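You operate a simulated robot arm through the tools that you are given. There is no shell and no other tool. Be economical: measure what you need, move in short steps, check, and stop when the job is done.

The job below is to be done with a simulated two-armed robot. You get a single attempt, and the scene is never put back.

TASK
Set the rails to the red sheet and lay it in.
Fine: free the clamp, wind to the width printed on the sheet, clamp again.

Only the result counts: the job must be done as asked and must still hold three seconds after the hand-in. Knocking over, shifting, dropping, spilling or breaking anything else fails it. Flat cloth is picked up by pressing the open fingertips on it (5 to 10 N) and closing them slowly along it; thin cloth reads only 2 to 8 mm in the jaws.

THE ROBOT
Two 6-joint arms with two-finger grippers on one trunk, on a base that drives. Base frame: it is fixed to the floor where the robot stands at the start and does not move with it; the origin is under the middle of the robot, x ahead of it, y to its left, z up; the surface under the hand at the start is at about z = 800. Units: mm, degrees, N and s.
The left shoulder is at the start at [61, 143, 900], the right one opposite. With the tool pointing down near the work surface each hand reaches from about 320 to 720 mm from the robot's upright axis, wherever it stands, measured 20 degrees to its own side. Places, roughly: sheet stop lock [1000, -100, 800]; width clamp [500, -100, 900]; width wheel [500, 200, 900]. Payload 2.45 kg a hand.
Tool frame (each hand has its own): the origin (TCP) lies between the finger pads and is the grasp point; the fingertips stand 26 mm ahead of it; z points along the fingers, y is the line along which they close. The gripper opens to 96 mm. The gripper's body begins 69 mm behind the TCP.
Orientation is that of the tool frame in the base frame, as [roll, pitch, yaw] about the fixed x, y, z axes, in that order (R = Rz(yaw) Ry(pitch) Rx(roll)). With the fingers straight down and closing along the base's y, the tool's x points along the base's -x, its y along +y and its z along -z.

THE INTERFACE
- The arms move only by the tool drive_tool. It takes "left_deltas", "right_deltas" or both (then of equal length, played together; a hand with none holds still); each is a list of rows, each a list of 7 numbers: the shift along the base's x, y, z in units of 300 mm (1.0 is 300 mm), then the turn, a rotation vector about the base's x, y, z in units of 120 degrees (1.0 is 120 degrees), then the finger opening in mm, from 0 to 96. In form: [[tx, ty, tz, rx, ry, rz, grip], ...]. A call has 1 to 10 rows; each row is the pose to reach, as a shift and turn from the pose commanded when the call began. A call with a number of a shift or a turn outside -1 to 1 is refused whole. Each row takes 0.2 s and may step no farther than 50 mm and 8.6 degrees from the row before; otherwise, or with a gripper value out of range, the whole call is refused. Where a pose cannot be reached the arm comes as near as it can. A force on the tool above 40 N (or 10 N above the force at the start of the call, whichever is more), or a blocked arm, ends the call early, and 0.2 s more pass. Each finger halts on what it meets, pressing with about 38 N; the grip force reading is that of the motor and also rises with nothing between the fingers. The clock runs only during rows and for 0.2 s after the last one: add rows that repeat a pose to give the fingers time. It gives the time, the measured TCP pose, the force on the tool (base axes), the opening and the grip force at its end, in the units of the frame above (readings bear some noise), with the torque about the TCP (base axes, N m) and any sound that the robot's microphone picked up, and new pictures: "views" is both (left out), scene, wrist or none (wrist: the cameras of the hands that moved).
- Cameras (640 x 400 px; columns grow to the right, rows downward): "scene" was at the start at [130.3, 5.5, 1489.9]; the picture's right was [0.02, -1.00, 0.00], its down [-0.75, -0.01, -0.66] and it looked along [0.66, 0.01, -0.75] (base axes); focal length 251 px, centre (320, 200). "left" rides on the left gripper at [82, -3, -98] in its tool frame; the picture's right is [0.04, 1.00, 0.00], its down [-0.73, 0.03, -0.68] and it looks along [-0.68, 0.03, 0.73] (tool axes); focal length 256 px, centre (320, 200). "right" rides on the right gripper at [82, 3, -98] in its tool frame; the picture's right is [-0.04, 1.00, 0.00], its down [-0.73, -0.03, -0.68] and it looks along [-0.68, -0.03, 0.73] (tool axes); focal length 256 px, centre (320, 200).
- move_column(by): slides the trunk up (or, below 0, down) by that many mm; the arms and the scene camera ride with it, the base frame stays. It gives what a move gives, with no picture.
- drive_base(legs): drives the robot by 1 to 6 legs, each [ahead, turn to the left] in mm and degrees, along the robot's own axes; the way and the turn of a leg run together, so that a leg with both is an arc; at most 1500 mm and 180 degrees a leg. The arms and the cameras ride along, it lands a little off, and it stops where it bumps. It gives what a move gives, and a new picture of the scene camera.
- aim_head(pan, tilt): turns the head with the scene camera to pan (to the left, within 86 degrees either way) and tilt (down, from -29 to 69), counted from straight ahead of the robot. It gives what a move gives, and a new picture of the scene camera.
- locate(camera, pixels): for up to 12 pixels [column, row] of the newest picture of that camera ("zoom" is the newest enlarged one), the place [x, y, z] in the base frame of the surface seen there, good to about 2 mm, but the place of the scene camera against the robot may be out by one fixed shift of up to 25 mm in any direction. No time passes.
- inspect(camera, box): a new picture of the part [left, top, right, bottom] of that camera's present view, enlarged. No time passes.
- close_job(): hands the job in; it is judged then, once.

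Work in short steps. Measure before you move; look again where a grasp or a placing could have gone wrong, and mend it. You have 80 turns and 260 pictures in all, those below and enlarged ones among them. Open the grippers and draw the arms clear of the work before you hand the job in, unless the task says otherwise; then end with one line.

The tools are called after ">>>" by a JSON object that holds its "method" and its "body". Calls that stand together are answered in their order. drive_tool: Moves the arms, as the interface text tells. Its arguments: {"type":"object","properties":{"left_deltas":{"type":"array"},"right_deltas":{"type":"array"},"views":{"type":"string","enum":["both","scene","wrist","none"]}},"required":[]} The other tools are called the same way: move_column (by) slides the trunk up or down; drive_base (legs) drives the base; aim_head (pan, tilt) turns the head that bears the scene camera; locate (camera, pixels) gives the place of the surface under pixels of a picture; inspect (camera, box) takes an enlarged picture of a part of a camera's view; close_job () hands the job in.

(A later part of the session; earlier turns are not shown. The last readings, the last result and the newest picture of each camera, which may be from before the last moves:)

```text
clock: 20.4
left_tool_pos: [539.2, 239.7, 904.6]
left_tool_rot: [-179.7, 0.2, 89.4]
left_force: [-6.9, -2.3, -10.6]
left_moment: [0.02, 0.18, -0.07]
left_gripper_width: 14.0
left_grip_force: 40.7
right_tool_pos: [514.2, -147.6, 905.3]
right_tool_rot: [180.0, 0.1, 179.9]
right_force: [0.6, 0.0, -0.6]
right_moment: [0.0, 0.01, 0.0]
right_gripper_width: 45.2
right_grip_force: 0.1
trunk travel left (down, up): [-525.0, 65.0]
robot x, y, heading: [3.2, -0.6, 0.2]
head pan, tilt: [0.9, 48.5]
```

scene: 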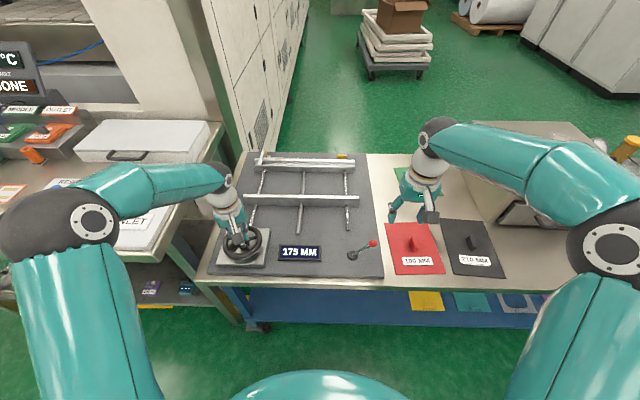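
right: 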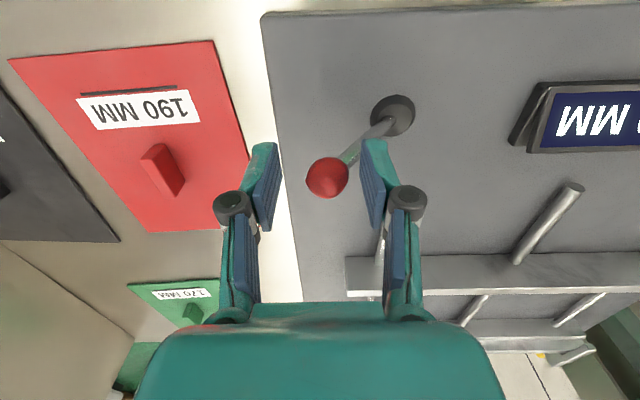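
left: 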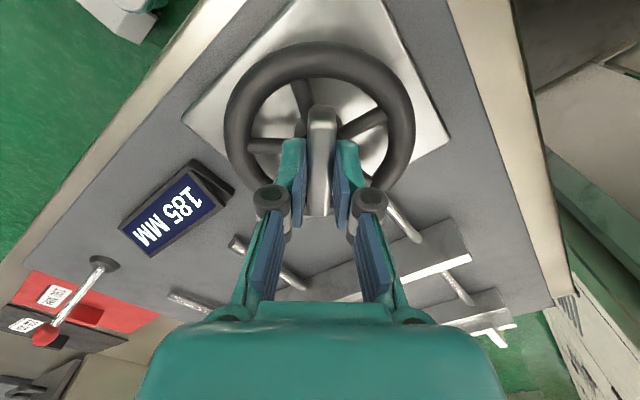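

The knob at (327, 177) is caged. I push it back over to the +y side until it meets its stop.

>>> {"method": "drive_tool", "body": {"right_deltas": [[0.008, 0.06, 0, 0, 0, 0, 45], [0.008, 0.12, 0, 0, 0, 0, 45], [0.008, 0.18, 0.01, 0, 0, 0, 45], [0.008, 0.24, 0.01, 0, 0, 0, 45], [0.008, 0.3, 0.005, 0, 0, 0, 45], [0.008, 0.35, -0.003, 0, 0, 0, 45], [0.008, 0.38, -0.003, 0, 0, 0, 45], [0.008, 0.4, -0.003, 0, 0, 0, 45], [0.008, 0.42, -0.003, 0, 0, 0, 45]], "views": "both"}}

>>> {"method": "inspect", "body": {"camera": "scene", "box": [210, 145, 390, 275]}}

```text
clock: 22.4
left_tool_pos: [538.8, 238.5, 903.1]
left_tool_rot: [-179.6, -0.1, 89.4]
left_force: [-15.0, 12.4, -13.0]
left_moment: [-0.63, 0.38, -0.01]
left_gripper_width: 13.9
left_grip_force: 40.4
right_tool_pos: [517.1, -24.3, 901.3]
right_tool_rot: [-179.7, -0.4, -180.0]
right_force: [1.2, -33.5, -15.8]
right_moment: [0.04, 0.09, -0.15]
right_gripper_width: 62.9
right_grip_force: 13.7
trunk travel left (down, up): [-525.0, 65.0]
robot x, y, heading: [3.9, 0.4, -0.1]
head pan, tilt: [0.9, 48.5]
```

scene: 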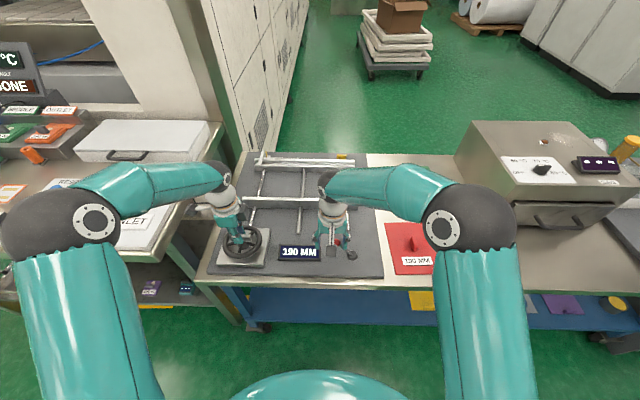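
right: 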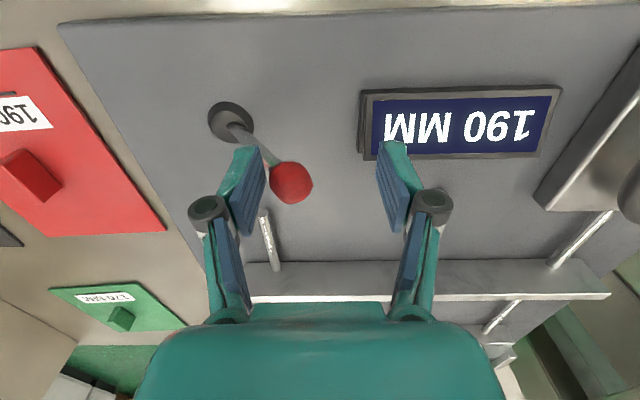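

```text
3.08 times, centred on (300, 210) of scene
```

zoom: 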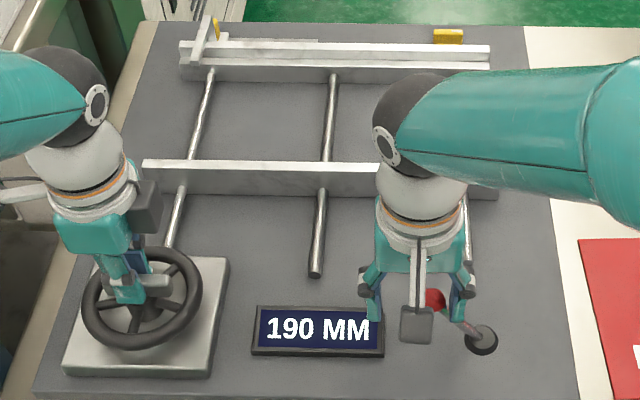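

The lever rests at its stop with 190 still displayed. I release both: right backs off and rises, left opens and rises, turning back.

>>> {"method": "drive_tool", "body": {"right_deltas": [[0, -0.03, 0, 0, 0, 0, 66], [0, -0.03, 0.1, 0, 0, 0, 66], [0, -0.03, 0.25, 0, 0, 0, 66], [0, -0.1, 0.4, 0, 0, 0, 66], [0, -0.22, 0.45, 0, 0, 0, 66], [0, -0.36, 0.45, 0, 0, 0, 66], [0, -0.5, 0.45, 0, 0, 0, 66], [0, -0.64, 0.45, 0, 0, 0, 66], [0.05, -0.78, 0.45, 0, 0, 0, 66], [0.1, -0.87, 0.45, 0, 0, 0, 66]], "left_deltas": [[0, 0, 0, 0, 0, 0, 40], [0, 0, 0, 0, 0, 0, 40], [0, 0, 0.1, 0, 0, 0, 40], [0, 0, 0.2, 0, 0, 0.06, 40], [0, -0.03, 0.3, 0, 0, 0.12, 40], [0.06, -0.06, 0.4, 0, 0, 0.18, 40], [0.12, -0.1, 0.5, 0, 0, 0.24, 40], [0.18, -0.15, 0.55, 0, 0, 0.3, 40], [0.24, -0.2, 0.6, 0, 0, 0.36, 40], [0.3, -0.25, 0.6, 0, 0, 0.42, 40]], "views": "both"}}

```text
clock: 24.6
left_tool_pos: [630.5, 164.6, 1080.4]
left_tool_rot: [-179.8, -0.1, 139.8]
left_force: [-0.4, 0.1, 0.3]
left_moment: [-0.01, 0.0, 0.01]
left_gripper_width: 40.1
left_grip_force: 0.0
right_tool_pos: [546.2, -281.1, 1035.3]
right_tool_rot: [179.9, -0.2, -179.8]
right_force: [1.3, -0.8, -0.1]
right_moment: [0.01, 0.05, 0.01]
right_gripper_width: 66.1
right_grip_force: 0.1
trunk travel left (down, up): [-525.0, 65.0]
robot x, y, heading: [-0.5, -1.3, 0.1]
head pan, tilt: [0.9, 48.5]
```

scene: 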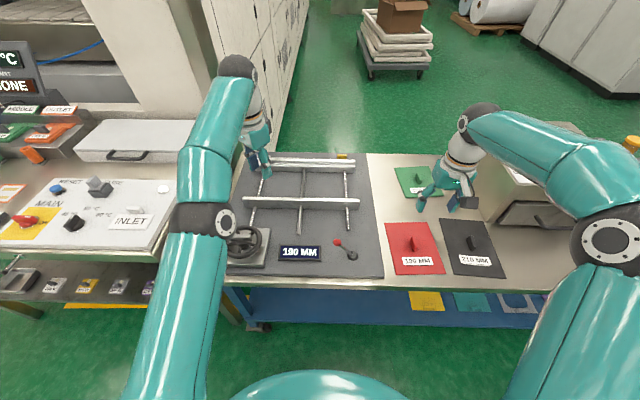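
right: 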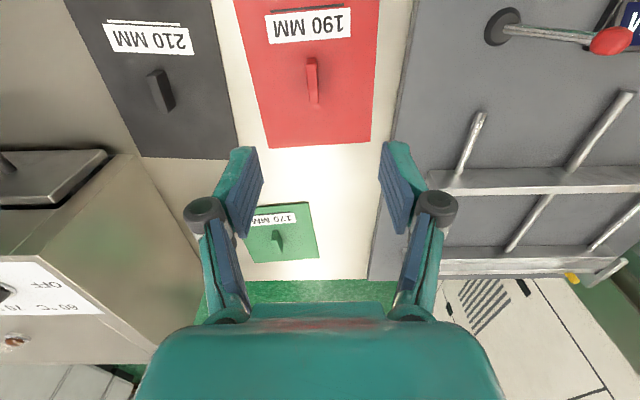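
left: 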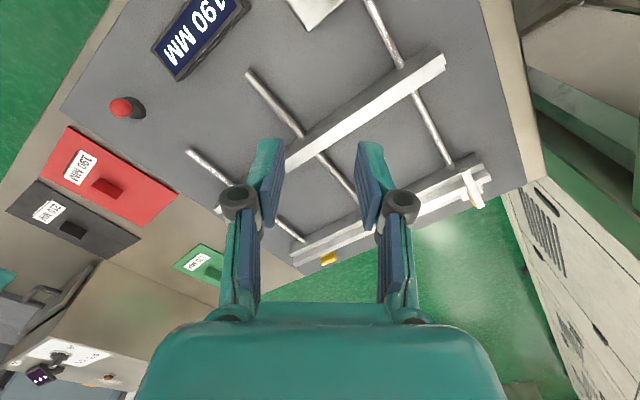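

I look closely at the stop and the yellow lock behind the far rail.

>>> {"method": "inspect", "body": {"camera": "left", "box": [400, 140, 520, 220]}}

>>> {"method": "inspect", "body": {"camera": "left", "box": [280, 40, 500, 190]}}

>>> {"method": "locate", "body": {"camera": "left", "pixels": [[465, 173], [473, 190], [480, 205], [329, 258], [445, 178], [440, 190], [440, 62], [400, 85], [475, 162], [300, 155], [300, 245], [478, 177]]}}

```text
5.00 times, centred on (460, 180) of left
```

zoom: 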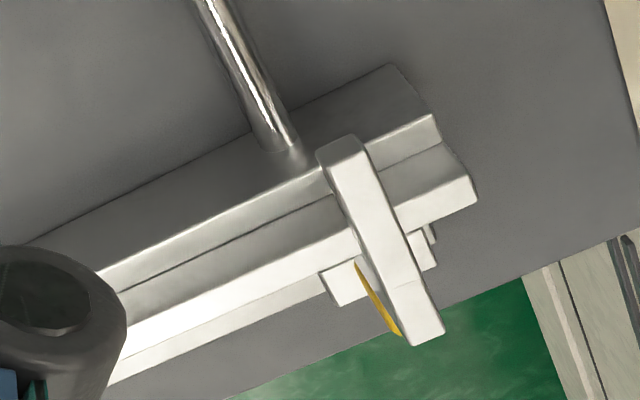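

```text
2.67 times, centred on (390, 115) of left
```

zoom: 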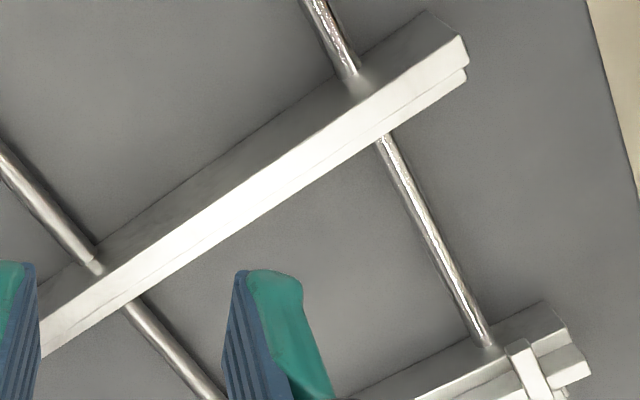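

```text
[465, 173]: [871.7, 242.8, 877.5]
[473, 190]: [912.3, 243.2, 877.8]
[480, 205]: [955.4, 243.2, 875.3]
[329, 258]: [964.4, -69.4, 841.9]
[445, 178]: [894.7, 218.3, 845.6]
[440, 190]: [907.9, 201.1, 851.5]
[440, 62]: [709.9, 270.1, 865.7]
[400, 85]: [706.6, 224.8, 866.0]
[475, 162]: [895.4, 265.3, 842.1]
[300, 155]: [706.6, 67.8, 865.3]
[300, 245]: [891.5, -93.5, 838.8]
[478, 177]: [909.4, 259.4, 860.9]
```

Both rails carry an inner ledge (steps at about x 706 and 900, z ~850) on which the sheet will lie; the stop bar at y≈243 hangs only over the far end, so I will lay the sheet near y≈70. That is too far to reach from here, so I retract the hands and look down to see how much room the base has.

>>> {"method": "drive_tool", "body": {"right_deltas": [[-0.06, 0, 0.06, 0, 0, 0, 66], [-0.14, 0, 0.12, 0, 0, 0, 66], [-0.22, 0, 0.18, 0, 0, 0, 66], [-0.3, 0, 0.24, 0, 0, 0, 66], [-0.36, 0, 0.24, 0, 0, 0, 66], [-0.36, 0, 0.24, 0, 0, 0, 66]], "left_deltas": [[-0.06, 0.03, 0.06, 0, 0, 0.06, 40], [-0.14, 0.06, 0.12, 0, 0, 0.12, 40], [-0.22, 0.1, 0.18, 0, 0, 0.18, 40], [-0.3, 0.14, 0.24, 0, 0, 0.24, 40], [-0.38, 0.2, 0.24, 0, 0, 0.3, 40], [-0.46, 0.26, 0.24, 0, 0, 0.335, 40]], "views": "none"}}

>>> {"method": "aim_head", "body": {"pan": 0, "tilt": 69}}

```text
clock: 26.0
left_tool_pos: [493.5, 245.9, 1156.6]
left_tool_rot: [180.0, 0.1, -179.9]
left_force: [-0.3, 0.4, -0.6]
left_moment: [0.0, -0.01, -0.01]
left_gripper_width: 39.9
left_grip_force: 0.1
right_tool_pos: [438.0, -278.9, 1110.4]
right_tool_rot: [-179.9, 0.0, 179.9]
right_force: [-0.1, 0.3, 0.1]
right_moment: [-0.03, 0.03, 0.0]
right_gripper_width: 66.0
right_grip_force: 0.0
trunk travel left (down, up): [-525.0, 65.0]
robot x, y, heading: [-0.8, 2.7, -0.2]
head pan, tilt: [0.9, 48.5]
```

```text
clock: 26.8
left_tool_pos: [493.9, 245.2, 1157.9]
left_tool_rot: [-179.9, 0.0, -179.9]
left_force: [-0.8, 0.6, -0.5]
left_moment: [0.01, 0.02, 0.02]
left_gripper_width: 40.0
left_grip_force: 0.1
right_tool_pos: [439.6, -277.8, 1110.4]
right_tool_rot: [-180.0, 0.0, -179.9]
right_force: [-0.3, -0.1, -0.5]
right_moment: [-0.01, 0.01, 0.01]
right_gripper_width: 66.1
right_grip_force: 0.0
trunk travel left (down, up): [-525.0, 65.0]
robot x, y, heading: [-4.4, -0.3, -0.0]
head pan, tilt: [0.0, 68.8]
```

scene: 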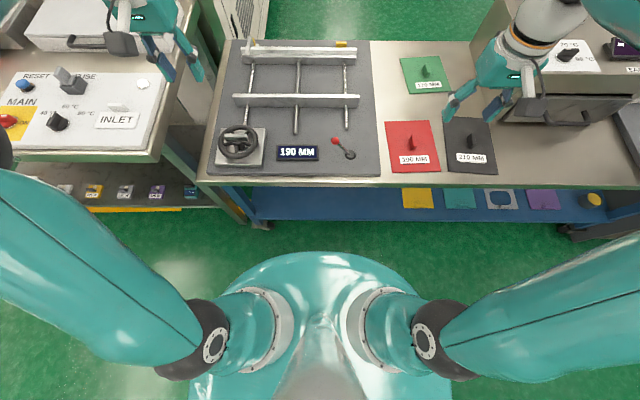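

I measure the base front edge and the bench and shelf edges.

>>> {"method": "locate", "body": {"camera": "scene", "pixels": [[320, 256], [260, 275], [380, 275], [320, 188], [320, 219], [320, 183], [420, 265], [320, 240], [400, 219], [260, 225]]}}

```text
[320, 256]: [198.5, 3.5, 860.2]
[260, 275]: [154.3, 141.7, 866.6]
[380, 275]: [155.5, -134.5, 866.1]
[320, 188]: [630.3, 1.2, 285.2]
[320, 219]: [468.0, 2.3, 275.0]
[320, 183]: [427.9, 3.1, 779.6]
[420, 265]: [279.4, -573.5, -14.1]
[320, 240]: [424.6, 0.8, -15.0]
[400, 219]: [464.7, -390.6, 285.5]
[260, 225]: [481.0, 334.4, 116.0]
```

The robot's front is at x≈210, the bench edge at ≈440. I drive 165 mm ahead.

>>> {"method": "drive_base", "body": {"legs": [[165, 0]]}}

```text
clock: 28.3
left_tool_pos: [660.8, 244.5, 1154.9]
left_tool_rot: [180.0, -0.2, -180.0]
left_force: [0.7, -0.2, -0.2]
left_moment: [-0.01, 0.03, -0.02]
left_gripper_width: 40.1
left_grip_force: 0.0
right_tool_pos: [605.7, -279.2, 1109.1]
right_tool_rot: [-179.9, -0.2, -180.0]
right_force: [0.5, 0.0, -0.9]
right_moment: [0.04, 0.04, 0.02]
right_gripper_width: 66.2
right_grip_force: 0.0
trunk travel left (down, up): [-525.0, 65.0]
robot x, y, heading: [165.8, -0.6, 0.1]
head pan, tilt: [0.0, 68.8]
```

scene: 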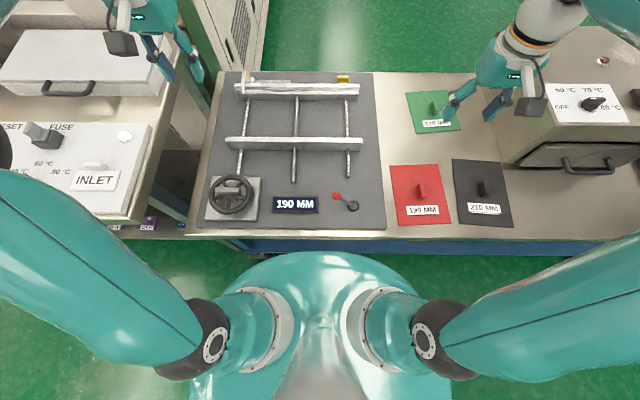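

I bring the right hand above the red sheet's handle (≈562, -291) and the left hand over the rails for measuring.

>>> {"method": "drive_tool", "body": {"right_deltas": [[-0.03, 0, -0.1, 0, 0, 0, 66], [-0.06, -0.01, -0.2, 0, 0, 0, 66], [-0.1, -0.02, -0.3, 0, 0, 0, 66], [-0.145, -0.04, -0.4, 0, 0, 0, 66], [-0.145, -0.04, -0.49, 0, 0, 0, 66], [-0.145, -0.04, -0.49, 0, 0, 0, 66]], "left_deltas": [[0.05, -0.08, -0.08, 0, 0, 0, 40], [0.1, -0.16, -0.16, 0, 0, 0, 40], [0.15, -0.24, -0.24, 0, 0, 0, 40], [0.2, -0.32, -0.32, 0, 0, 0, 40], [0.25, -0.4, -0.4, 0, 0, 0, 40], [0.3, -0.48, -0.45, 0, 0, 0, 40]], "views": "wrist"}}

```text
clock: 29.7
left_tool_pos: [752.0, 99.2, 1022.0]
left_tool_rot: [180.0, 0.1, -179.9]
left_force: [-0.1, 0.2, 0.3]
left_moment: [0.04, 0.05, 0.0]
left_gripper_width: 39.9
left_grip_force: 0.1
right_tool_pos: [561.6, -292.9, 965.4]
right_tool_rot: [179.8, -0.1, -180.0]
right_force: [-0.4, 0.5, 0.2]
right_moment: [-0.03, 0.0, 0.0]
right_gripper_width: 65.8
right_grip_force: 0.1
trunk travel left (down, up): [-525.0, 65.0]
robot x, y, heading: [169.2, 0.6, -0.0]
head pan, tilt: [0.0, 68.8]
```

right: 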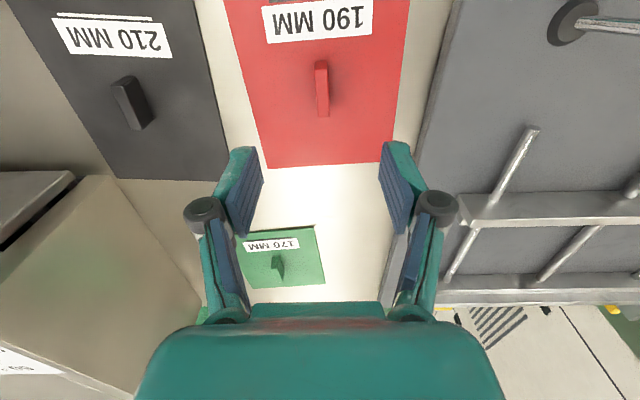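
left: 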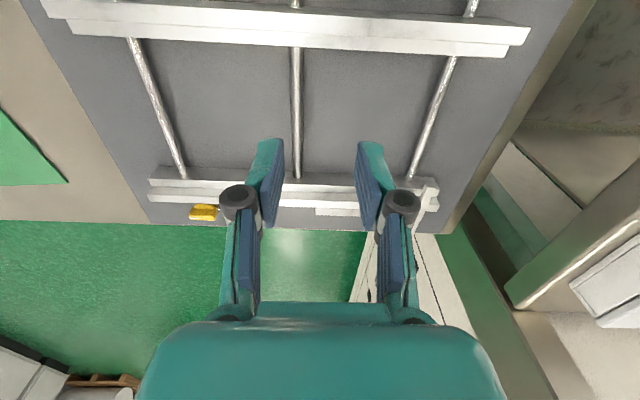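

I measure the handle and sheet from the right picture and the rail steps from the left one.

>>> {"method": "inspect", "body": {"camera": "right", "box": [220, 0, 420, 180]}}

>>> {"method": "inspect", "body": {"camera": "left", "box": [40, 0, 300, 70]}}

>>> {"method": "inspect", "body": {"camera": "left", "box": [130, 150, 250, 225]}}

>>> {"method": "locate", "body": {"camera": "right", "pixels": [[317, 70], [322, 80], [326, 116], [328, 70], [316, 90], [330, 113], [268, 164], [393, 160], [229, 5], [409, 5], [330, 160], [320, 62]]}}

>>> {"method": "locate", "body": {"camera": "left", "pixels": [[180, 14], [180, 28], [180, 36], [400, 30], [400, 41], [400, 51], [200, 171], [200, 177], [200, 183], [200, 193], [330, 180], [330, 200]]}}

```text
2.22 times, centred on (320, 90) of right
```

zoom: 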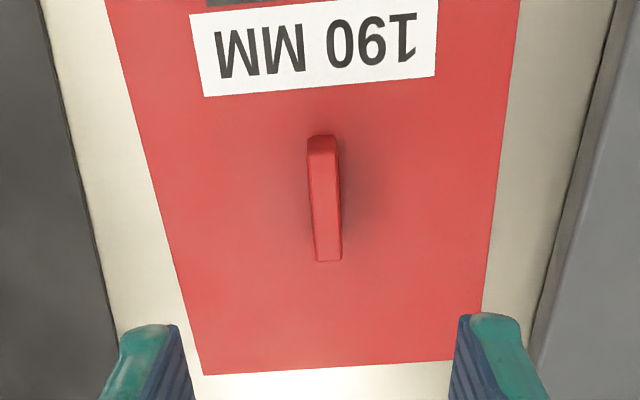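

```text
2.46 times, centred on (170, 35) of left
```

zoom: 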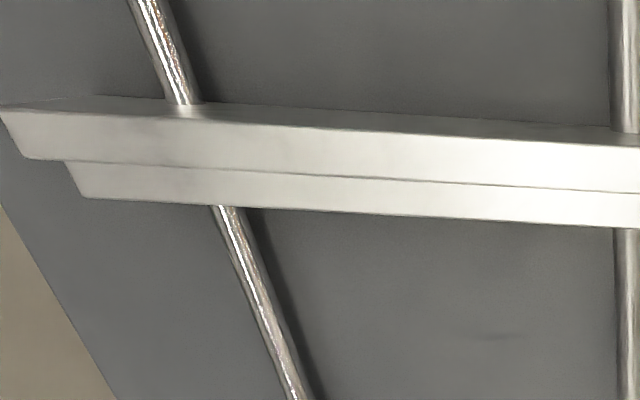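

```text
5.33 times, centred on (190, 188) of left
```

zoom: 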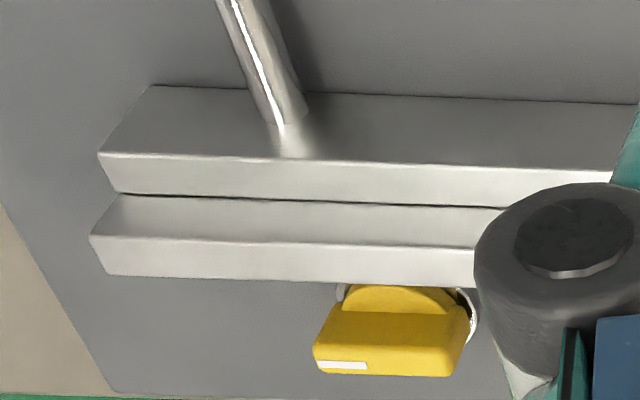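

```text
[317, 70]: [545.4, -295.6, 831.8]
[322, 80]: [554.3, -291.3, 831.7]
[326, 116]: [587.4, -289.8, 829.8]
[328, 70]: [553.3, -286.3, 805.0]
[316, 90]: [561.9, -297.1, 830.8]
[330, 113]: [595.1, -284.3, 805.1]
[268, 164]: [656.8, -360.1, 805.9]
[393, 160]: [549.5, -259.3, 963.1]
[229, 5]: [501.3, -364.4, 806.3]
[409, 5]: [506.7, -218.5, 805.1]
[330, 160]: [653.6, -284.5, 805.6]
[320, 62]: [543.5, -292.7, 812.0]
```

```text
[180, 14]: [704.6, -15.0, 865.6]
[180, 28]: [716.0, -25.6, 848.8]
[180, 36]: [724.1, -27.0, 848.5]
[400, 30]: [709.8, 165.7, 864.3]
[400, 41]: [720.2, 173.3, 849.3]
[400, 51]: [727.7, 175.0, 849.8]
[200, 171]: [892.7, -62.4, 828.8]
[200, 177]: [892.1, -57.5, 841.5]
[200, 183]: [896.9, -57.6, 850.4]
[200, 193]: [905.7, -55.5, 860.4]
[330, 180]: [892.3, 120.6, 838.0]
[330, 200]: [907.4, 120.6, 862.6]
```

Handle: centre about (566, -291), top z 831. I measure the step walls of both rails finely.

>>> {"method": "locate", "body": {"camera": "zoom", "pixels": [[300, 160], [300, 190], [300, 205], [300, 215], [300, 225], [300, 238], [300, 255], [400, 210], [400, 225], [400, 195]]}}

>>> {"method": "locate", "body": {"camera": "left", "pixels": [[180, 20], [180, 22], [180, 23], [180, 24], [180, 25], [180, 26], [400, 32], [400, 34], [400, 36], [400, 37], [400, 38], [400, 39]]}}

>>> {"method": "inspect", "body": {"camera": "left", "box": [160, 0, 240, 50]}}

```text
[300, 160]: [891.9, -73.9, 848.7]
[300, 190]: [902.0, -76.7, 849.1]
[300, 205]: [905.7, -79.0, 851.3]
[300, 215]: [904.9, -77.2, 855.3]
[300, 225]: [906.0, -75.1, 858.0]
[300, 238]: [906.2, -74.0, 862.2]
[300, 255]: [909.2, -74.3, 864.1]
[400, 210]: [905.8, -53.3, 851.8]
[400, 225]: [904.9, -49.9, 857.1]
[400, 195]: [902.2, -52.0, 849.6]
```

```text
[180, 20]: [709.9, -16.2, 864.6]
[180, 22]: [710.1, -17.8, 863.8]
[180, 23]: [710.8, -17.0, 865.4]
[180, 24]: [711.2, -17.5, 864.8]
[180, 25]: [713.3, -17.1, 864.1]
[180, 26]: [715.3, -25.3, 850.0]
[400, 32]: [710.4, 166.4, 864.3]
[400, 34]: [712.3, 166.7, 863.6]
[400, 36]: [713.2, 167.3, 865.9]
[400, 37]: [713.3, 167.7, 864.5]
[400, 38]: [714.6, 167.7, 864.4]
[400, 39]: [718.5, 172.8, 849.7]
```

```text
8.00 times, centred on (200, 25) of left
```

zoom: 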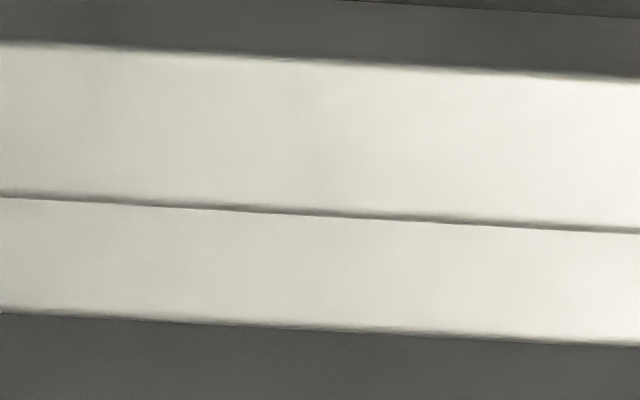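

Walls: near ≈714, far ≈905.5, so about 190-191 mm gap, ledges at z 849. The sheet is turned about +2 degrees. I retract the left hand and lower the right to just above the handle, turned +2 degrees.

>>> {"method": "drive_tool", "body": {"left_deltas": [[-0.05, 0.08, 0.08, 0, 0, 0, 40], [-0.1, 0.16, 0.16, 0, 0, 0, 40], [-0.15, 0.24, 0.24, 0, 0, 0, 40], [-0.2, 0.35, 0.32, 0, 0, 0, 40], [-0.3, 0.46, 0.4, 0, 0, 0, 40], [-0.4, 0.58, 0.45, 0, 0, 0, 40]], "right_deltas": [[0.015, 0, -0.1, 0, 0, 0.017, 50], [0.015, 0.003, -0.2, 0, 0, 0.017, 50], [0.015, 0.003, -0.29, 0, 0, 0.017, 50], [0.015, 0.003, -0.29, 0, 0, 0.017, 50], [0.015, 0.003, -0.29, 0, 0, 0.017, 50], [0.015, 0.003, -0.29, 0, 0, 0.017, 50]], "views": "wrist"}}

```text
refused: row 5 steps farther than a row can; nothing moved
```

A row was too long; I shorten it and repeat.

>>> {"method": "drive_tool", "body": {"left_deltas": [[-0.05, 0.08, 0.08, 0, 0, 0, 40], [-0.1, 0.16, 0.16, 0, 0, 0, 40], [-0.15, 0.24, 0.24, 0, 0, 0, 40], [-0.2, 0.34, 0.32, 0, 0, 0, 40], [-0.28, 0.44, 0.4, 0, 0, 0, 40], [-0.36, 0.54, 0.45, 0, 0, 0, 40]], "right_deltas": [[0.015, 0, -0.1, 0, 0, 0.017, 50], [0.015, 0.003, -0.2, 0, 0, 0.017, 50], [0.015, 0.003, -0.29, 0, 0, 0.017, 50], [0.015, 0.003, -0.29, 0, 0, 0.017, 50], [0.015, 0.003, -0.29, 0, 0, 0.017, 50], [0.015, 0.003, -0.29, 0, 0, 0.017, 50]], "views": "wrist"}}

```text
clock: 31.1
left_tool_pos: [639.2, 261.4, 1160.5]
left_tool_rot: [-179.9, -0.1, -180.0]
left_force: [-0.4, -0.7, -0.4]
left_moment: [0.03, -0.03, 0.03]
left_gripper_width: 39.7
left_grip_force: 0.1
right_tool_pos: [564.3, -292.6, 876.9]
right_tool_rot: [180.0, 0.1, -178.0]
right_force: [-0.7, 0.6, -0.7]
right_moment: [0.0, 0.02, -0.02]
right_gripper_width: 50.0
right_grip_force: 0.1
trunk travel left (down, up): [-525.0, 65.0]
robot x, y, heading: [164.0, -0.1, 0.1]
head pan, tilt: [0.0, 68.8]
```

right: 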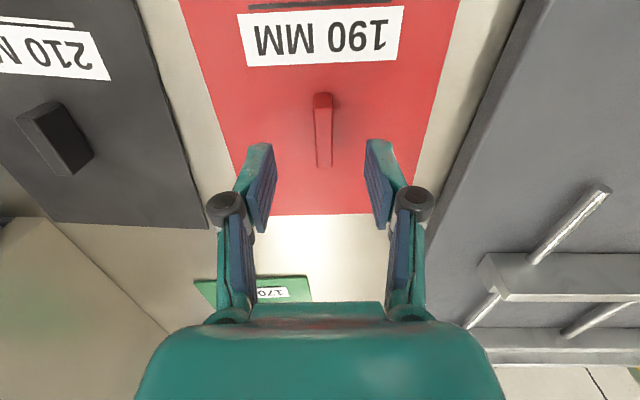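
left: 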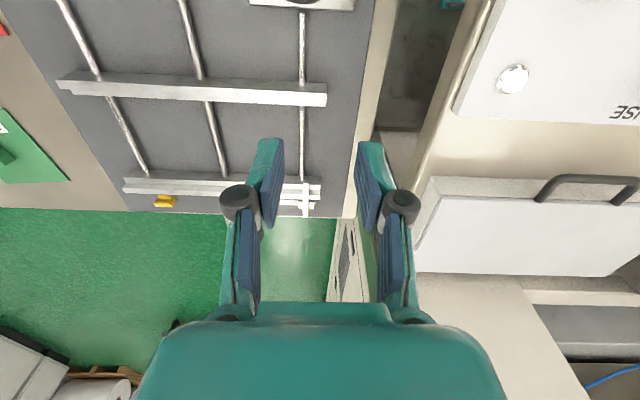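

The handle is centred at column 322, upright in the picture. I measure it and the sheet's corners once more.

>>> {"method": "locate", "body": {"camera": "right", "pixels": [[319, 98], [328, 98], [319, 160], [330, 160], [325, 167], [322, 93], [252, 205], [360, 212], [190, 30], [455, 30], [200, 80], [436, 100]]}}

```text
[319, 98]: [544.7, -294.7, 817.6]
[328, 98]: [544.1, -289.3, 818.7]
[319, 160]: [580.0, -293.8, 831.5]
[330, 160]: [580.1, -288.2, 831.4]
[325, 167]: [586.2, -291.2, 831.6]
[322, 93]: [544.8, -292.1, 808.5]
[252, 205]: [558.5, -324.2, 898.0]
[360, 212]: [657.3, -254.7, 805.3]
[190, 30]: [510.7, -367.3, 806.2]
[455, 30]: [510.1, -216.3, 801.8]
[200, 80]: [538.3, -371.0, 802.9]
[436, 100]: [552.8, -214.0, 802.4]
```

Handle centre (565.5, -291.3). I descend 41 mm and close.

>>> {"method": "drive_tool", "body": {"right_deltas": [[0.004, 0.004, -0.07, 0, 0, 0, 50], [0.004, 0.004, -0.137, 0, 0, 0, 50], [0.004, 0.004, -0.137, 0, 0, 0, 20], [0.004, 0.004, -0.137, 0, 0, 0, 2], [0.004, 0.004, -0.137, 0, 0, 0, 2], [0.004, 0.004, -0.137, 0, 0, 0, 2]], "views": "wrist"}}

```text
clock: 32.5
left_tool_pos: [642.2, 261.6, 1160.0]
left_tool_rot: [-180.0, 0.0, 180.0]
left_force: [-0.6, 0.2, 0.1]
left_moment: [0.02, 0.0, -0.01]
left_gripper_width: 40.0
left_grip_force: 0.0
right_tool_pos: [566.6, -292.3, 835.4]
right_tool_rot: [-179.9, -0.1, -177.9]
right_force: [0.4, -0.6, -0.3]
right_moment: [0.01, 0.0, 0.01]
right_gripper_width: 11.2
right_grip_force: 38.0
trunk travel left (down, up): [-525.0, 65.0]
robot x, y, heading: [163.4, 0.5, 0.0]
head pan, tilt: [0.0, 68.8]
```

right: 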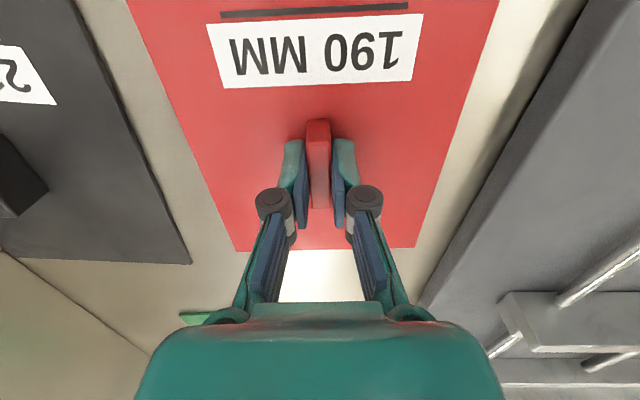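

Handle held (11 mm, 38 N). I lift straight up 130 mm and check.

>>> {"method": "drive_tool", "body": {"right_deltas": [[0, 0, 0.04, 0, 0, 0, 2], [0, 0, 0.1, 0, 0, 0, 2], [0, 0, 0.2, 0, 0, 0, 2], [0, 0, 0.3, 0, 0, 0, 2], [0, 0, 0.4, 0, 0, 0, 2], [0, 0, 0.45, 0, 0, 0, 2], [0, 0, 0.45, 0, 0, 0, 2]], "views": "both"}}

```text
clock: 34.1
left_tool_pos: [641.7, 260.9, 1159.2]
left_tool_rot: [180.0, 0.0, 179.9]
left_force: [0.9, -0.2, 0.0]
left_moment: [0.01, -0.02, -0.02]
left_gripper_width: 39.7
left_grip_force: 0.1
right_tool_pos: [564.2, -290.1, 971.2]
right_tool_rot: [-180.0, -0.2, -178.0]
right_force: [0.5, 0.1, -1.2]
right_moment: [0.02, -0.03, -0.01]
right_gripper_width: 11.0
right_grip_force: 38.3
trunk travel left (down, up): [-525.0, 65.0]
robot x, y, heading: [166.0, -0.9, -0.1]
head pan, tilt: [0.0, 68.8]
```

scene: 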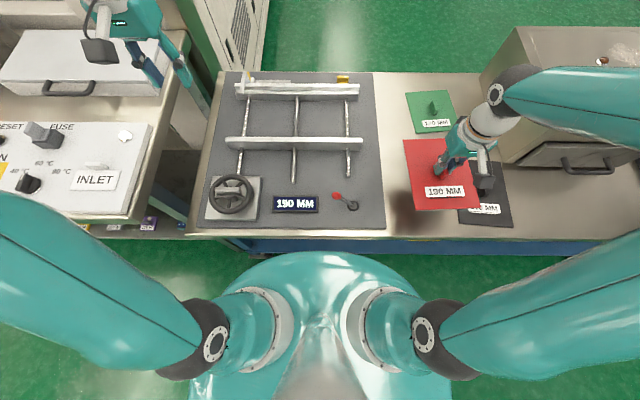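
right: 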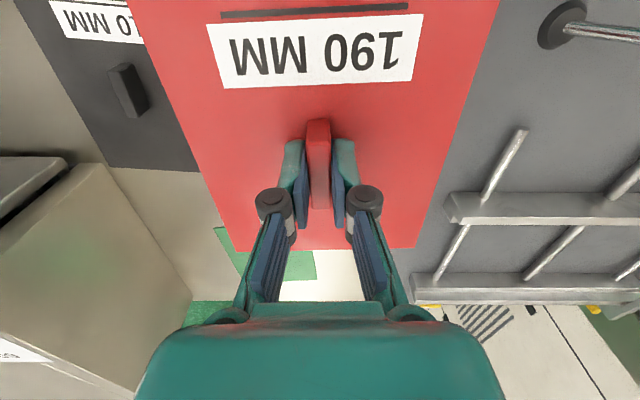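

The sheet is level in the grip. I measure its far edge against the TCP.

>>> {"method": "locate", "body": {"camera": "right", "pixels": [[245, 245], [320, 245], [400, 243], [410, 245], [160, 80], [470, 80], [145, 20], [490, 20], [230, 225], [425, 215]]}}

>>> {"method": "inspect", "body": {"camera": "right", "box": [220, 225, 430, 265]}}

>>> {"method": "locate", "body": {"camera": "scene", "pixels": [[412, 209], [445, 210], [475, 206], [404, 141], [455, 139]]}}

```text
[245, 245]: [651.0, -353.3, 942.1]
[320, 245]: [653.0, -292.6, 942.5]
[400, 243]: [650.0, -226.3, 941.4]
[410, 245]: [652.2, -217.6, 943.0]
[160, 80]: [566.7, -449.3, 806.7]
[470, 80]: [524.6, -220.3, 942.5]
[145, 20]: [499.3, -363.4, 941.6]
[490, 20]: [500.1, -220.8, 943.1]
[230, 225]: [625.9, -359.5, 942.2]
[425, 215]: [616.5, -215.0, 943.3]
```

```text
3.05 times, centred on (325, 245) of right
```

zoom: 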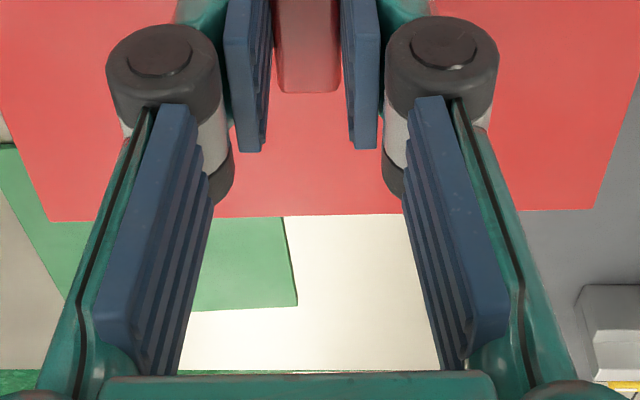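

```text
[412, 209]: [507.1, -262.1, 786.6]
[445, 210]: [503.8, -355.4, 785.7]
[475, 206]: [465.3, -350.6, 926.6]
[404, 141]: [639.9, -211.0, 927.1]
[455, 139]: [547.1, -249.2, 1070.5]
```

The sheet is aligned with the tool, its far edge ~95 mm ahead of the TCP. I carry it, turned back 2 degrees, toward the rails at height.

>>> {"method": "drive_tool", "body": {"right_deltas": [[0.04, 0.1, 0, 0, 0, -0.006, 2], [0.09, 0.21, 0, 0, 0, -0.012, 2], [0.14, 0.33, 0, 0, 0, -0.017, 2], [0.2, 0.45, 0, 0, 0, -0.017, 2], [0.26, 0.57, 0, 0, 0, -0.017, 2], [0.33, 0.69, 0, 0, 0, -0.017, 2], [0.41, 0.81, 0, 0, 0, -0.017, 2], [0.49, 0.92, 0, 0, 0, -0.017, 2], [0.49, 0.92, 0, 0, 0, -0.017, 2]], "views": "both"}}

```text
clock: 36.1
left_tool_pos: [641.1, 261.4, 1160.9]
left_tool_rot: [-179.9, 0.0, 179.9]
left_force: [0.0, 0.0, -0.1]
left_moment: [0.02, -0.01, -0.02]
left_gripper_width: 40.3
left_grip_force: 0.2
right_tool_pos: [713.0, -16.2, 969.6]
right_tool_rot: [180.0, 0.1, -180.0]
right_force: [0.2, -0.4, -0.7]
right_moment: [0.01, 0.02, -0.02]
right_gripper_width: 11.2
right_grip_force: 37.5
trunk travel left (down, up): [-525.0, 65.0]
robot x, y, heading: [163.8, 0.3, -0.2]
head pan, tilt: [0.0, 68.8]
```

scene: 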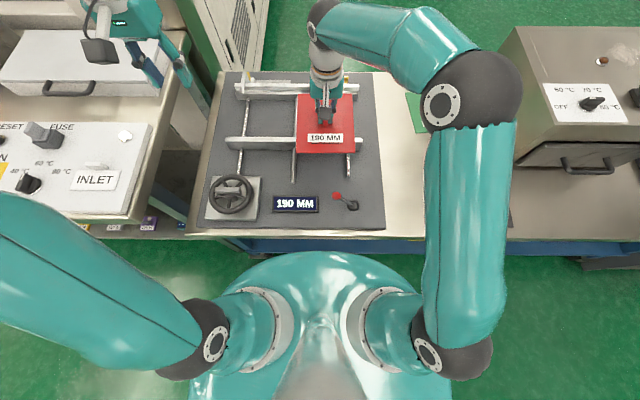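
right: 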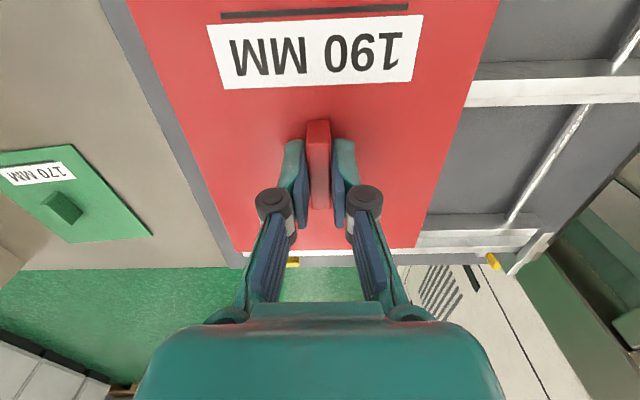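

Good. I go on to x≈810, y≈50, lowering to z 930.

>>> {"method": "drive_tool", "body": {"right_deltas": [[0.08, 0.06, 0, 0, 0, 0, 2], [0.16, 0.12, 0, 0, 0, 0, 2], [0.24, 0.18, 0, 0, 0, 0, 2], [0.32, 0.22, -0.03, 0, 0, 0, 2], [0.32, 0.22, -0.08, 0, 0, 0, 2], [0.32, 0.22, -0.13, 0, 0, 0, 2], [0.32, 0.22, -0.13, 0, 0, 0, 2], [0.32, 0.22, -0.13, 0, 0, 0, 2]], "views": "both"}}

```text
clock: 37.9
left_tool_pos: [641.5, 261.7, 1160.5]
left_tool_rot: [180.0, 0.1, 179.9]
left_force: [1.3, -0.6, -0.2]
left_moment: [0.0, 0.01, 0.01]
left_gripper_width: 40.0
left_grip_force: 0.1
right_tool_pos: [791.6, 47.1, 925.5]
right_tool_rot: [179.9, 0.0, -180.0]
right_force: [-0.5, 0.3, -1.4]
right_moment: [0.01, 0.01, -0.01]
right_gripper_width: 11.1
right_grip_force: 38.1
right hand out of reach, approached as far as the arm can: row 4, 5, 6, 7, 8
trunk travel left (down, up): [-525.0, 65.0]
robot x, y, heading: [165.5, -0.6, 0.0]
head pan, tilt: [0.0, 68.8]
```

scene: 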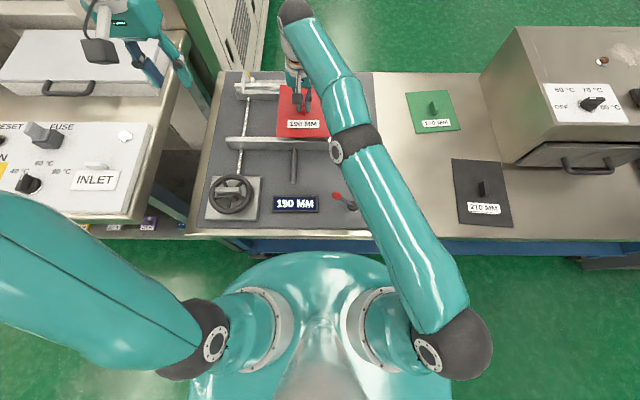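
right: 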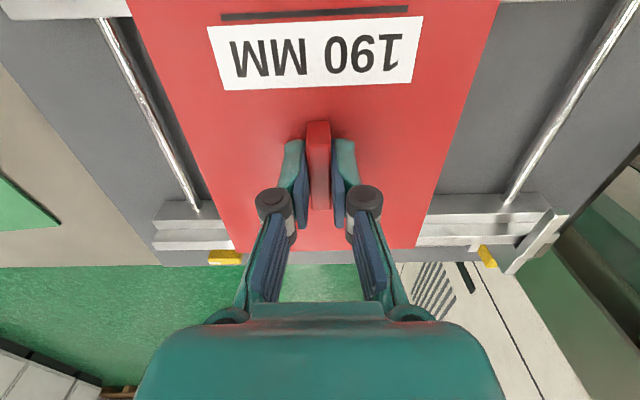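

The arm is at its limit 18 mm short. I raise the hand a bit, then drive 35 mm further (about 65 mm of room remain).

>>> {"method": "drive_tool", "body": {"right_deltas": [[-0.05, 0, 0.05, 0, 0, 0, 2], [-0.1, 0, 0.07, 0, 0, 0, 2], [-0.1, 0, 0.07, 0, 0, 0, 2]], "views": "none"}}

>>> {"method": "drive_base", "body": {"legs": [[35, 0]]}}

```text
clock: 38.7
left_tool_pos: [642.4, 261.9, 1160.0]
left_tool_rot: [-180.0, 0.0, 180.0]
left_force: [-0.3, -0.3, 0.1]
left_moment: [0.03, 0.01, -0.01]
left_gripper_width: 40.0
left_grip_force: 0.2
right_tool_pos: [778.9, 54.7, 949.8]
right_tool_rot: [-180.0, -0.2, 179.9]
right_force: [0.0, 1.0, -1.3]
right_moment: [0.0, 0.02, 0.02]
right_gripper_width: 11.2
right_grip_force: 38.6
right hand out of reach, approached as far as the arm can: row 1, 2, 3
trunk travel left (down, up): [-525.0, 65.0]
robot x, y, heading: [161.2, 2.5, -0.1]
head pan, tilt: [0.0, 68.8]
```

```text
clock: 39.5
left_tool_pos: [679.2, 260.9, 1158.8]
left_tool_rot: [179.9, -0.2, 179.9]
left_force: [1.2, -0.7, -0.5]
left_moment: [-0.02, 0.07, 0.01]
left_gripper_width: 40.1
left_grip_force: 0.2
right_tool_pos: [818.1, 54.4, 946.6]
right_tool_rot: [-180.0, -0.3, -180.0]
right_force: [0.8, 0.1, -1.1]
right_moment: [-0.01, 0.07, 0.0]
right_gripper_width: 11.3
right_grip_force: 38.3
trunk travel left (down, up): [-525.0, 65.0]
robot x, y, heading: [198.0, -2.5, -0.3]
head pan, tilt: [0.0, 68.8]
```

scene: 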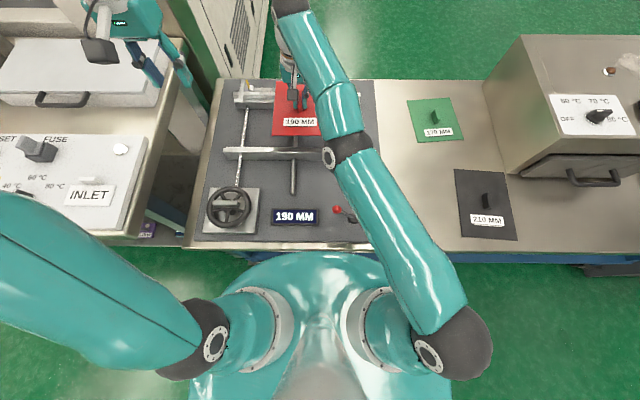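

I check the height of the arm link above the clamp lever, and the present alignment of the sheet.

>>> {"method": "locate", "body": {"camera": "scene", "pixels": [[352, 190], [370, 220], [342, 150], [338, 210], [345, 125]]}}

>>> {"method": "drive_tool", "body": {"right_deltas": [[-0.025, 0, 0, 0, 0, 0, 2], [-0.025, 0, 0, 0, 0, 0, 2], [-0.025, 0, 0, 0, 0, 0, 2]], "views": "wrist"}}

```text
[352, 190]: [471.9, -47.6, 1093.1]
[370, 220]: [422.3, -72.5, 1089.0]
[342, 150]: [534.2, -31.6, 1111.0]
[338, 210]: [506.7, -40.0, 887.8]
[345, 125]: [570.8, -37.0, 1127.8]
```

```text
clock: 40.4
left_tool_pos: [676.6, 262.4, 1160.6]
left_tool_rot: [179.9, -0.1, 180.0]
left_force: [0.6, -0.3, 0.1]
left_moment: [0.03, -0.04, 0.0]
left_gripper_width: 40.0
left_grip_force: 0.1
right_tool_pos: [812.9, 57.4, 950.7]
right_tool_rot: [-179.9, -0.2, -180.0]
right_force: [0.2, -0.7, 0.1]
right_moment: [0.01, 0.02, 0.01]
right_gripper_width: 11.1
right_grip_force: 37.9
right hand out of reach, approached as far as the arm can: row 1, 2, 3
trunk travel left (down, up): [-525.0, 65.0]
robot x, y, heading: [202.6, 3.7, 0.1]
head pan, tilt: [0.0, 68.8]
```

right: 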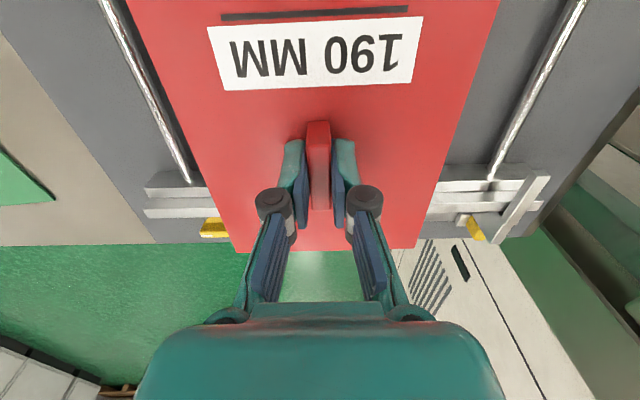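

The arm is still near its limit at this height; raising the trunk by 60 mm will give it more reach. I do that and then lower the hand by the same amount, to z≈915.

>>> {"method": "move_column", "body": {"by": 60}}

>>> {"method": "drive_tool", "body": {"right_deltas": [[0, -0.01, -0.08, 0, 0, 0, 2], [0, -0.02, -0.16, 0, 0, 0, 2], [0, -0.03, -0.24, 0, 0, 0, 2], [0, -0.03, -0.31, 0, 0, 0, 2], [0, -0.03, -0.31, 0, 0, 0, 2]], "views": "wrist"}}

```text
clock: 41.4
left_tool_pos: [677.1, 261.0, 1219.6]
left_tool_rot: [180.0, 0.1, -179.9]
left_force: [0.2, -0.2, 0.1]
left_moment: [0.01, 0.02, -0.01]
left_gripper_width: 40.2
left_grip_force: 0.0
right_tool_pos: [812.2, 56.6, 1009.8]
right_tool_rot: [180.0, -0.3, 180.0]
right_force: [0.6, 0.4, -0.5]
right_moment: [0.0, 0.01, -0.03]
right_gripper_width: 11.3
right_grip_force: 38.4
trunk travel left (down, up): [-585.0, 5.0]
robot x, y, heading: [198.9, 0.9, -0.1]
head pan, tilt: [0.0, 68.8]
```

```text
clock: 42.5
left_tool_pos: [678.2, 261.8, 1220.9]
left_tool_rot: [180.0, 0.0, 180.0]
left_force: [-0.6, 0.7, -0.8]
left_moment: [0.01, 0.01, 0.0]
left_gripper_width: 40.2
left_grip_force: 0.1
right_tool_pos: [827.0, 54.0, 918.9]
right_tool_rot: [-179.9, -0.3, 180.0]
right_force: [-0.6, 0.2, -0.2]
right_moment: [0.02, -0.04, 0.03]
right_gripper_width: 11.0
right_grip_force: 37.7
right hand out of reach, approached as far as the arm can: row 1, 2, 3, 4, 5
trunk travel left (down, up): [-585.0, 5.0]
robot x, y, heading: [200.9, 2.0, 0.1]
head pan, tilt: [0.0, 68.8]
```

right: 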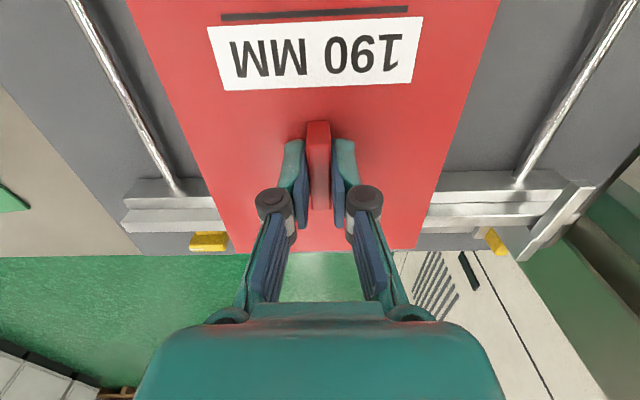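

It went to x 827, too far, while still reporting its limit. I bring it back 17 mm and see what pose it truly holds.

>>> {"method": "drive_tool", "body": {"right_deltas": [[-0.03, 0, 0, 0, 0, 0, 2], [-0.057, 0, 0, 0, 0, 0, 2], [-0.057, 0, 0, 0, 0, 0, 2], [-0.057, 0, 0, 0, 0, 0, 2]], "views": "wrist"}}

```text
clock: 43.5
left_tool_pos: [677.0, 261.9, 1220.3]
left_tool_rot: [-179.9, 0.0, -180.0]
left_force: [0.2, -0.2, 0.6]
left_moment: [-0.03, 0.03, 0.0]
left_gripper_width: 40.1
left_grip_force: 0.1
right_tool_pos: [824.8, 58.0, 920.7]
right_tool_rot: [-179.9, -0.3, -180.0]
right_force: [-0.1, -0.2, -1.5]
right_moment: [0.0, 0.05, -0.02]
right_gripper_width: 11.0
right_grip_force: 38.3
right hand out of reach, approached as far as the arm can: row 1, 2, 3, 4
trunk travel left (down, up): [-585.0, 5.0]
robot x, y, heading: [202.4, 2.5, -0.2]
head pan, tilt: [0.0, 68.8]
```

right: 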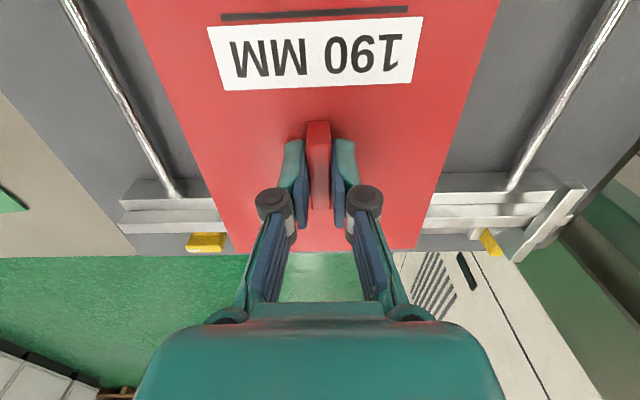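

Still on the limit sphere; I pull back in steps until the limit report ends.

>>> {"method": "drive_tool", "body": {"right_deltas": [[-0.05, 0, 0, 0, 0, 0, 2], [-0.05, 0, 0, 0, 0, 0, 2], [-0.1, 0, 0, 0, 0, 0, 2], [-0.1, 0, 0, 0, 0, 0, 2], [-0.1, 0, 0, 0, 0, 0, 2]], "views": "none"}}

```text
clock: 44.8
left_tool_pos: [676.9, 261.2, 1221.1]
left_tool_rot: [-180.0, 0.0, -180.0]
left_force: [-0.7, 0.7, 0.1]
left_moment: [-0.01, 0.0, -0.01]
left_gripper_width: 40.0
left_grip_force: 0.1
right_tool_pos: [820.4, 70.2, 920.9]
right_tool_rot: [-179.9, -0.3, -180.0]
right_force: [0.6, -0.5, -0.6]
right_moment: [0.01, -0.04, -0.01]
right_gripper_width: 11.1
right_grip_force: 38.0
right hand out of reach, approached as far as the arm can: row 1, 2, 3, 4, 5
trunk travel left (down, up): [-585.0, 5.0]
robot x, y, heading: [201.1, 4.4, 0.0]
head pan, tilt: [0.0, 68.8]
```

The commanded y is also too far out. I bring y back 25 mm.

>>> {"method": "drive_tool", "body": {"right_deltas": [[0, -0.05, 0, 0, 0, 0, 2], [0, -0.1, 0, 0, 0, 0, 2], [0, -0.1, 0, 0, 0, 0, 2]], "views": "none"}}

```text
clock: 45.5
left_tool_pos: [676.7, 261.7, 1220.5]
left_tool_rot: [-180.0, 0.0, 180.0]
left_force: [0.4, 0.5, 0.0]
left_moment: [0.0, 0.02, -0.02]
left_gripper_width: 39.7
left_grip_force: 0.0
right_tool_pos: [831.5, 44.8, 921.2]
right_tool_rot: [-179.8, -0.3, 180.0]
right_force: [-0.5, -1.5, -0.5]
right_moment: [0.0, -0.02, -0.01]
right_gripper_width: 11.1
right_grip_force: 38.3
right hand out of reach, approached as far as the arm can: row 1, 2, 3
trunk travel left (down, up): [-585.0, 5.0]
robot x, y, heading: [202.9, -2.9, -0.0]
head pan, tilt: [0.0, 68.8]
```

Now x is commanded ~838; I bring it back 27 mm.

>>> {"method": "drive_tool", "body": {"right_deltas": [[-0.05, 0, 0, 0, 0, 0, 2], [-0.09, 0, 0, 0, 0, 0, 2], [-0.09, 0, 0, 0, 0, 0, 2]], "views": "none"}}

```text
clock: 46.4
left_tool_pos: [677.1, 261.1, 1220.2]
left_tool_rot: [179.9, 0.0, -180.0]
left_force: [-0.3, -1.4, -1.3]
left_moment: [0.01, -0.07, 0.03]
left_gripper_width: 40.2
left_grip_force: 0.1
right_tool_pos: [827.6, 51.4, 923.0]
right_tool_rot: [-179.9, -0.3, -180.0]
right_force: [0.4, -1.1, -0.9]
right_moment: [0.03, 0.02, 0.01]
right_gripper_width: 11.1
right_grip_force: 38.2
right hand out of reach, approached as far as the arm can: row 1, 2, 3
trunk travel left (down, up): [-585.0, 5.0]
robot x, y, heading: [200.1, -2.7, 0.4]
head pan, tilt: [0.0, 68.8]
```

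I pull further back in finer rows to see at which row the limit ends.

>>> {"method": "drive_tool", "body": {"right_deltas": [[-0.03, 0, 0, 0, 0, 0, 2], [-0.06, 0, 0, 0, 0, 0, 2], [-0.09, 0, 0, 0, 0, 0, 2], [-0.12, 0, 0, 0, 0, 0, 2], [-0.12, 0, 0, 0, 0, 0, 2]], "views": "none"}}

```text
clock: 47.5
left_tool_pos: [675.7, 262.0, 1220.7]
left_tool_rot: [179.9, 0.0, -180.0]
left_force: [-0.1, 0.3, 0.4]
left_moment: [0.0, -0.02, 0.0]
left_gripper_width: 40.1
left_grip_force: 0.0
right_tool_pos: [822.5, 60.8, 922.8]
right_tool_rot: [-179.9, -0.3, -180.0]
right_force: [-0.8, 0.9, -0.5]
right_moment: [0.02, 0.01, -0.01]
right_gripper_width: 11.2
right_grip_force: 38.5
right hand out of reach, approached as far as the arm can: row 1, 2, 3, 4, 5
trunk travel left (down, up): [-585.0, 5.0]
robot x, y, heading: [201.1, 0.5, -0.2]
head pan, tilt: [0.0, 68.8]
```

Still beyond. I bring both x and y commands back in steps of equal size.

>>> {"method": "drive_tool", "body": {"right_deltas": [[-0.03, -0.03, 0, 0, 0, 0, 2], [-0.06, -0.06, 0, 0, 0, 0, 2], [-0.09, -0.09, 0, 0, 0, 0, 2], [-0.12, -0.11, 0, 0, 0, 0, 2], [-0.15, -0.12, 0, 0, 0, 0, 2], [-0.15, -0.12, 0, 0, 0, 0, 2]], "views": "none"}}

```text
clock: 49.0
left_tool_pos: [677.1, 262.3, 1220.6]
left_tool_rot: [-179.9, 0.0, 180.0]
left_force: [0.2, -0.7, 0.3]
left_moment: [0.0, 0.01, 0.01]
left_gripper_width: 39.8
left_grip_force: 0.0
right_tool_pos: [827.4, 48.9, 924.0]
right_tool_rot: [-179.9, -0.2, -180.0]
right_force: [-0.5, 0.8, -0.4]
right_moment: [-0.02, -0.02, -0.05]
right_gripper_width: 11.1
right_grip_force: 38.0
right hand out of reach, approached as far as the arm can: row 1, 2, 3, 4, 5, 6
trunk travel left (down, up): [-585.0, 5.0]
robot x, y, heading: [198.7, -0.6, 0.1]
head pan, tilt: [0.0, 68.8]
```

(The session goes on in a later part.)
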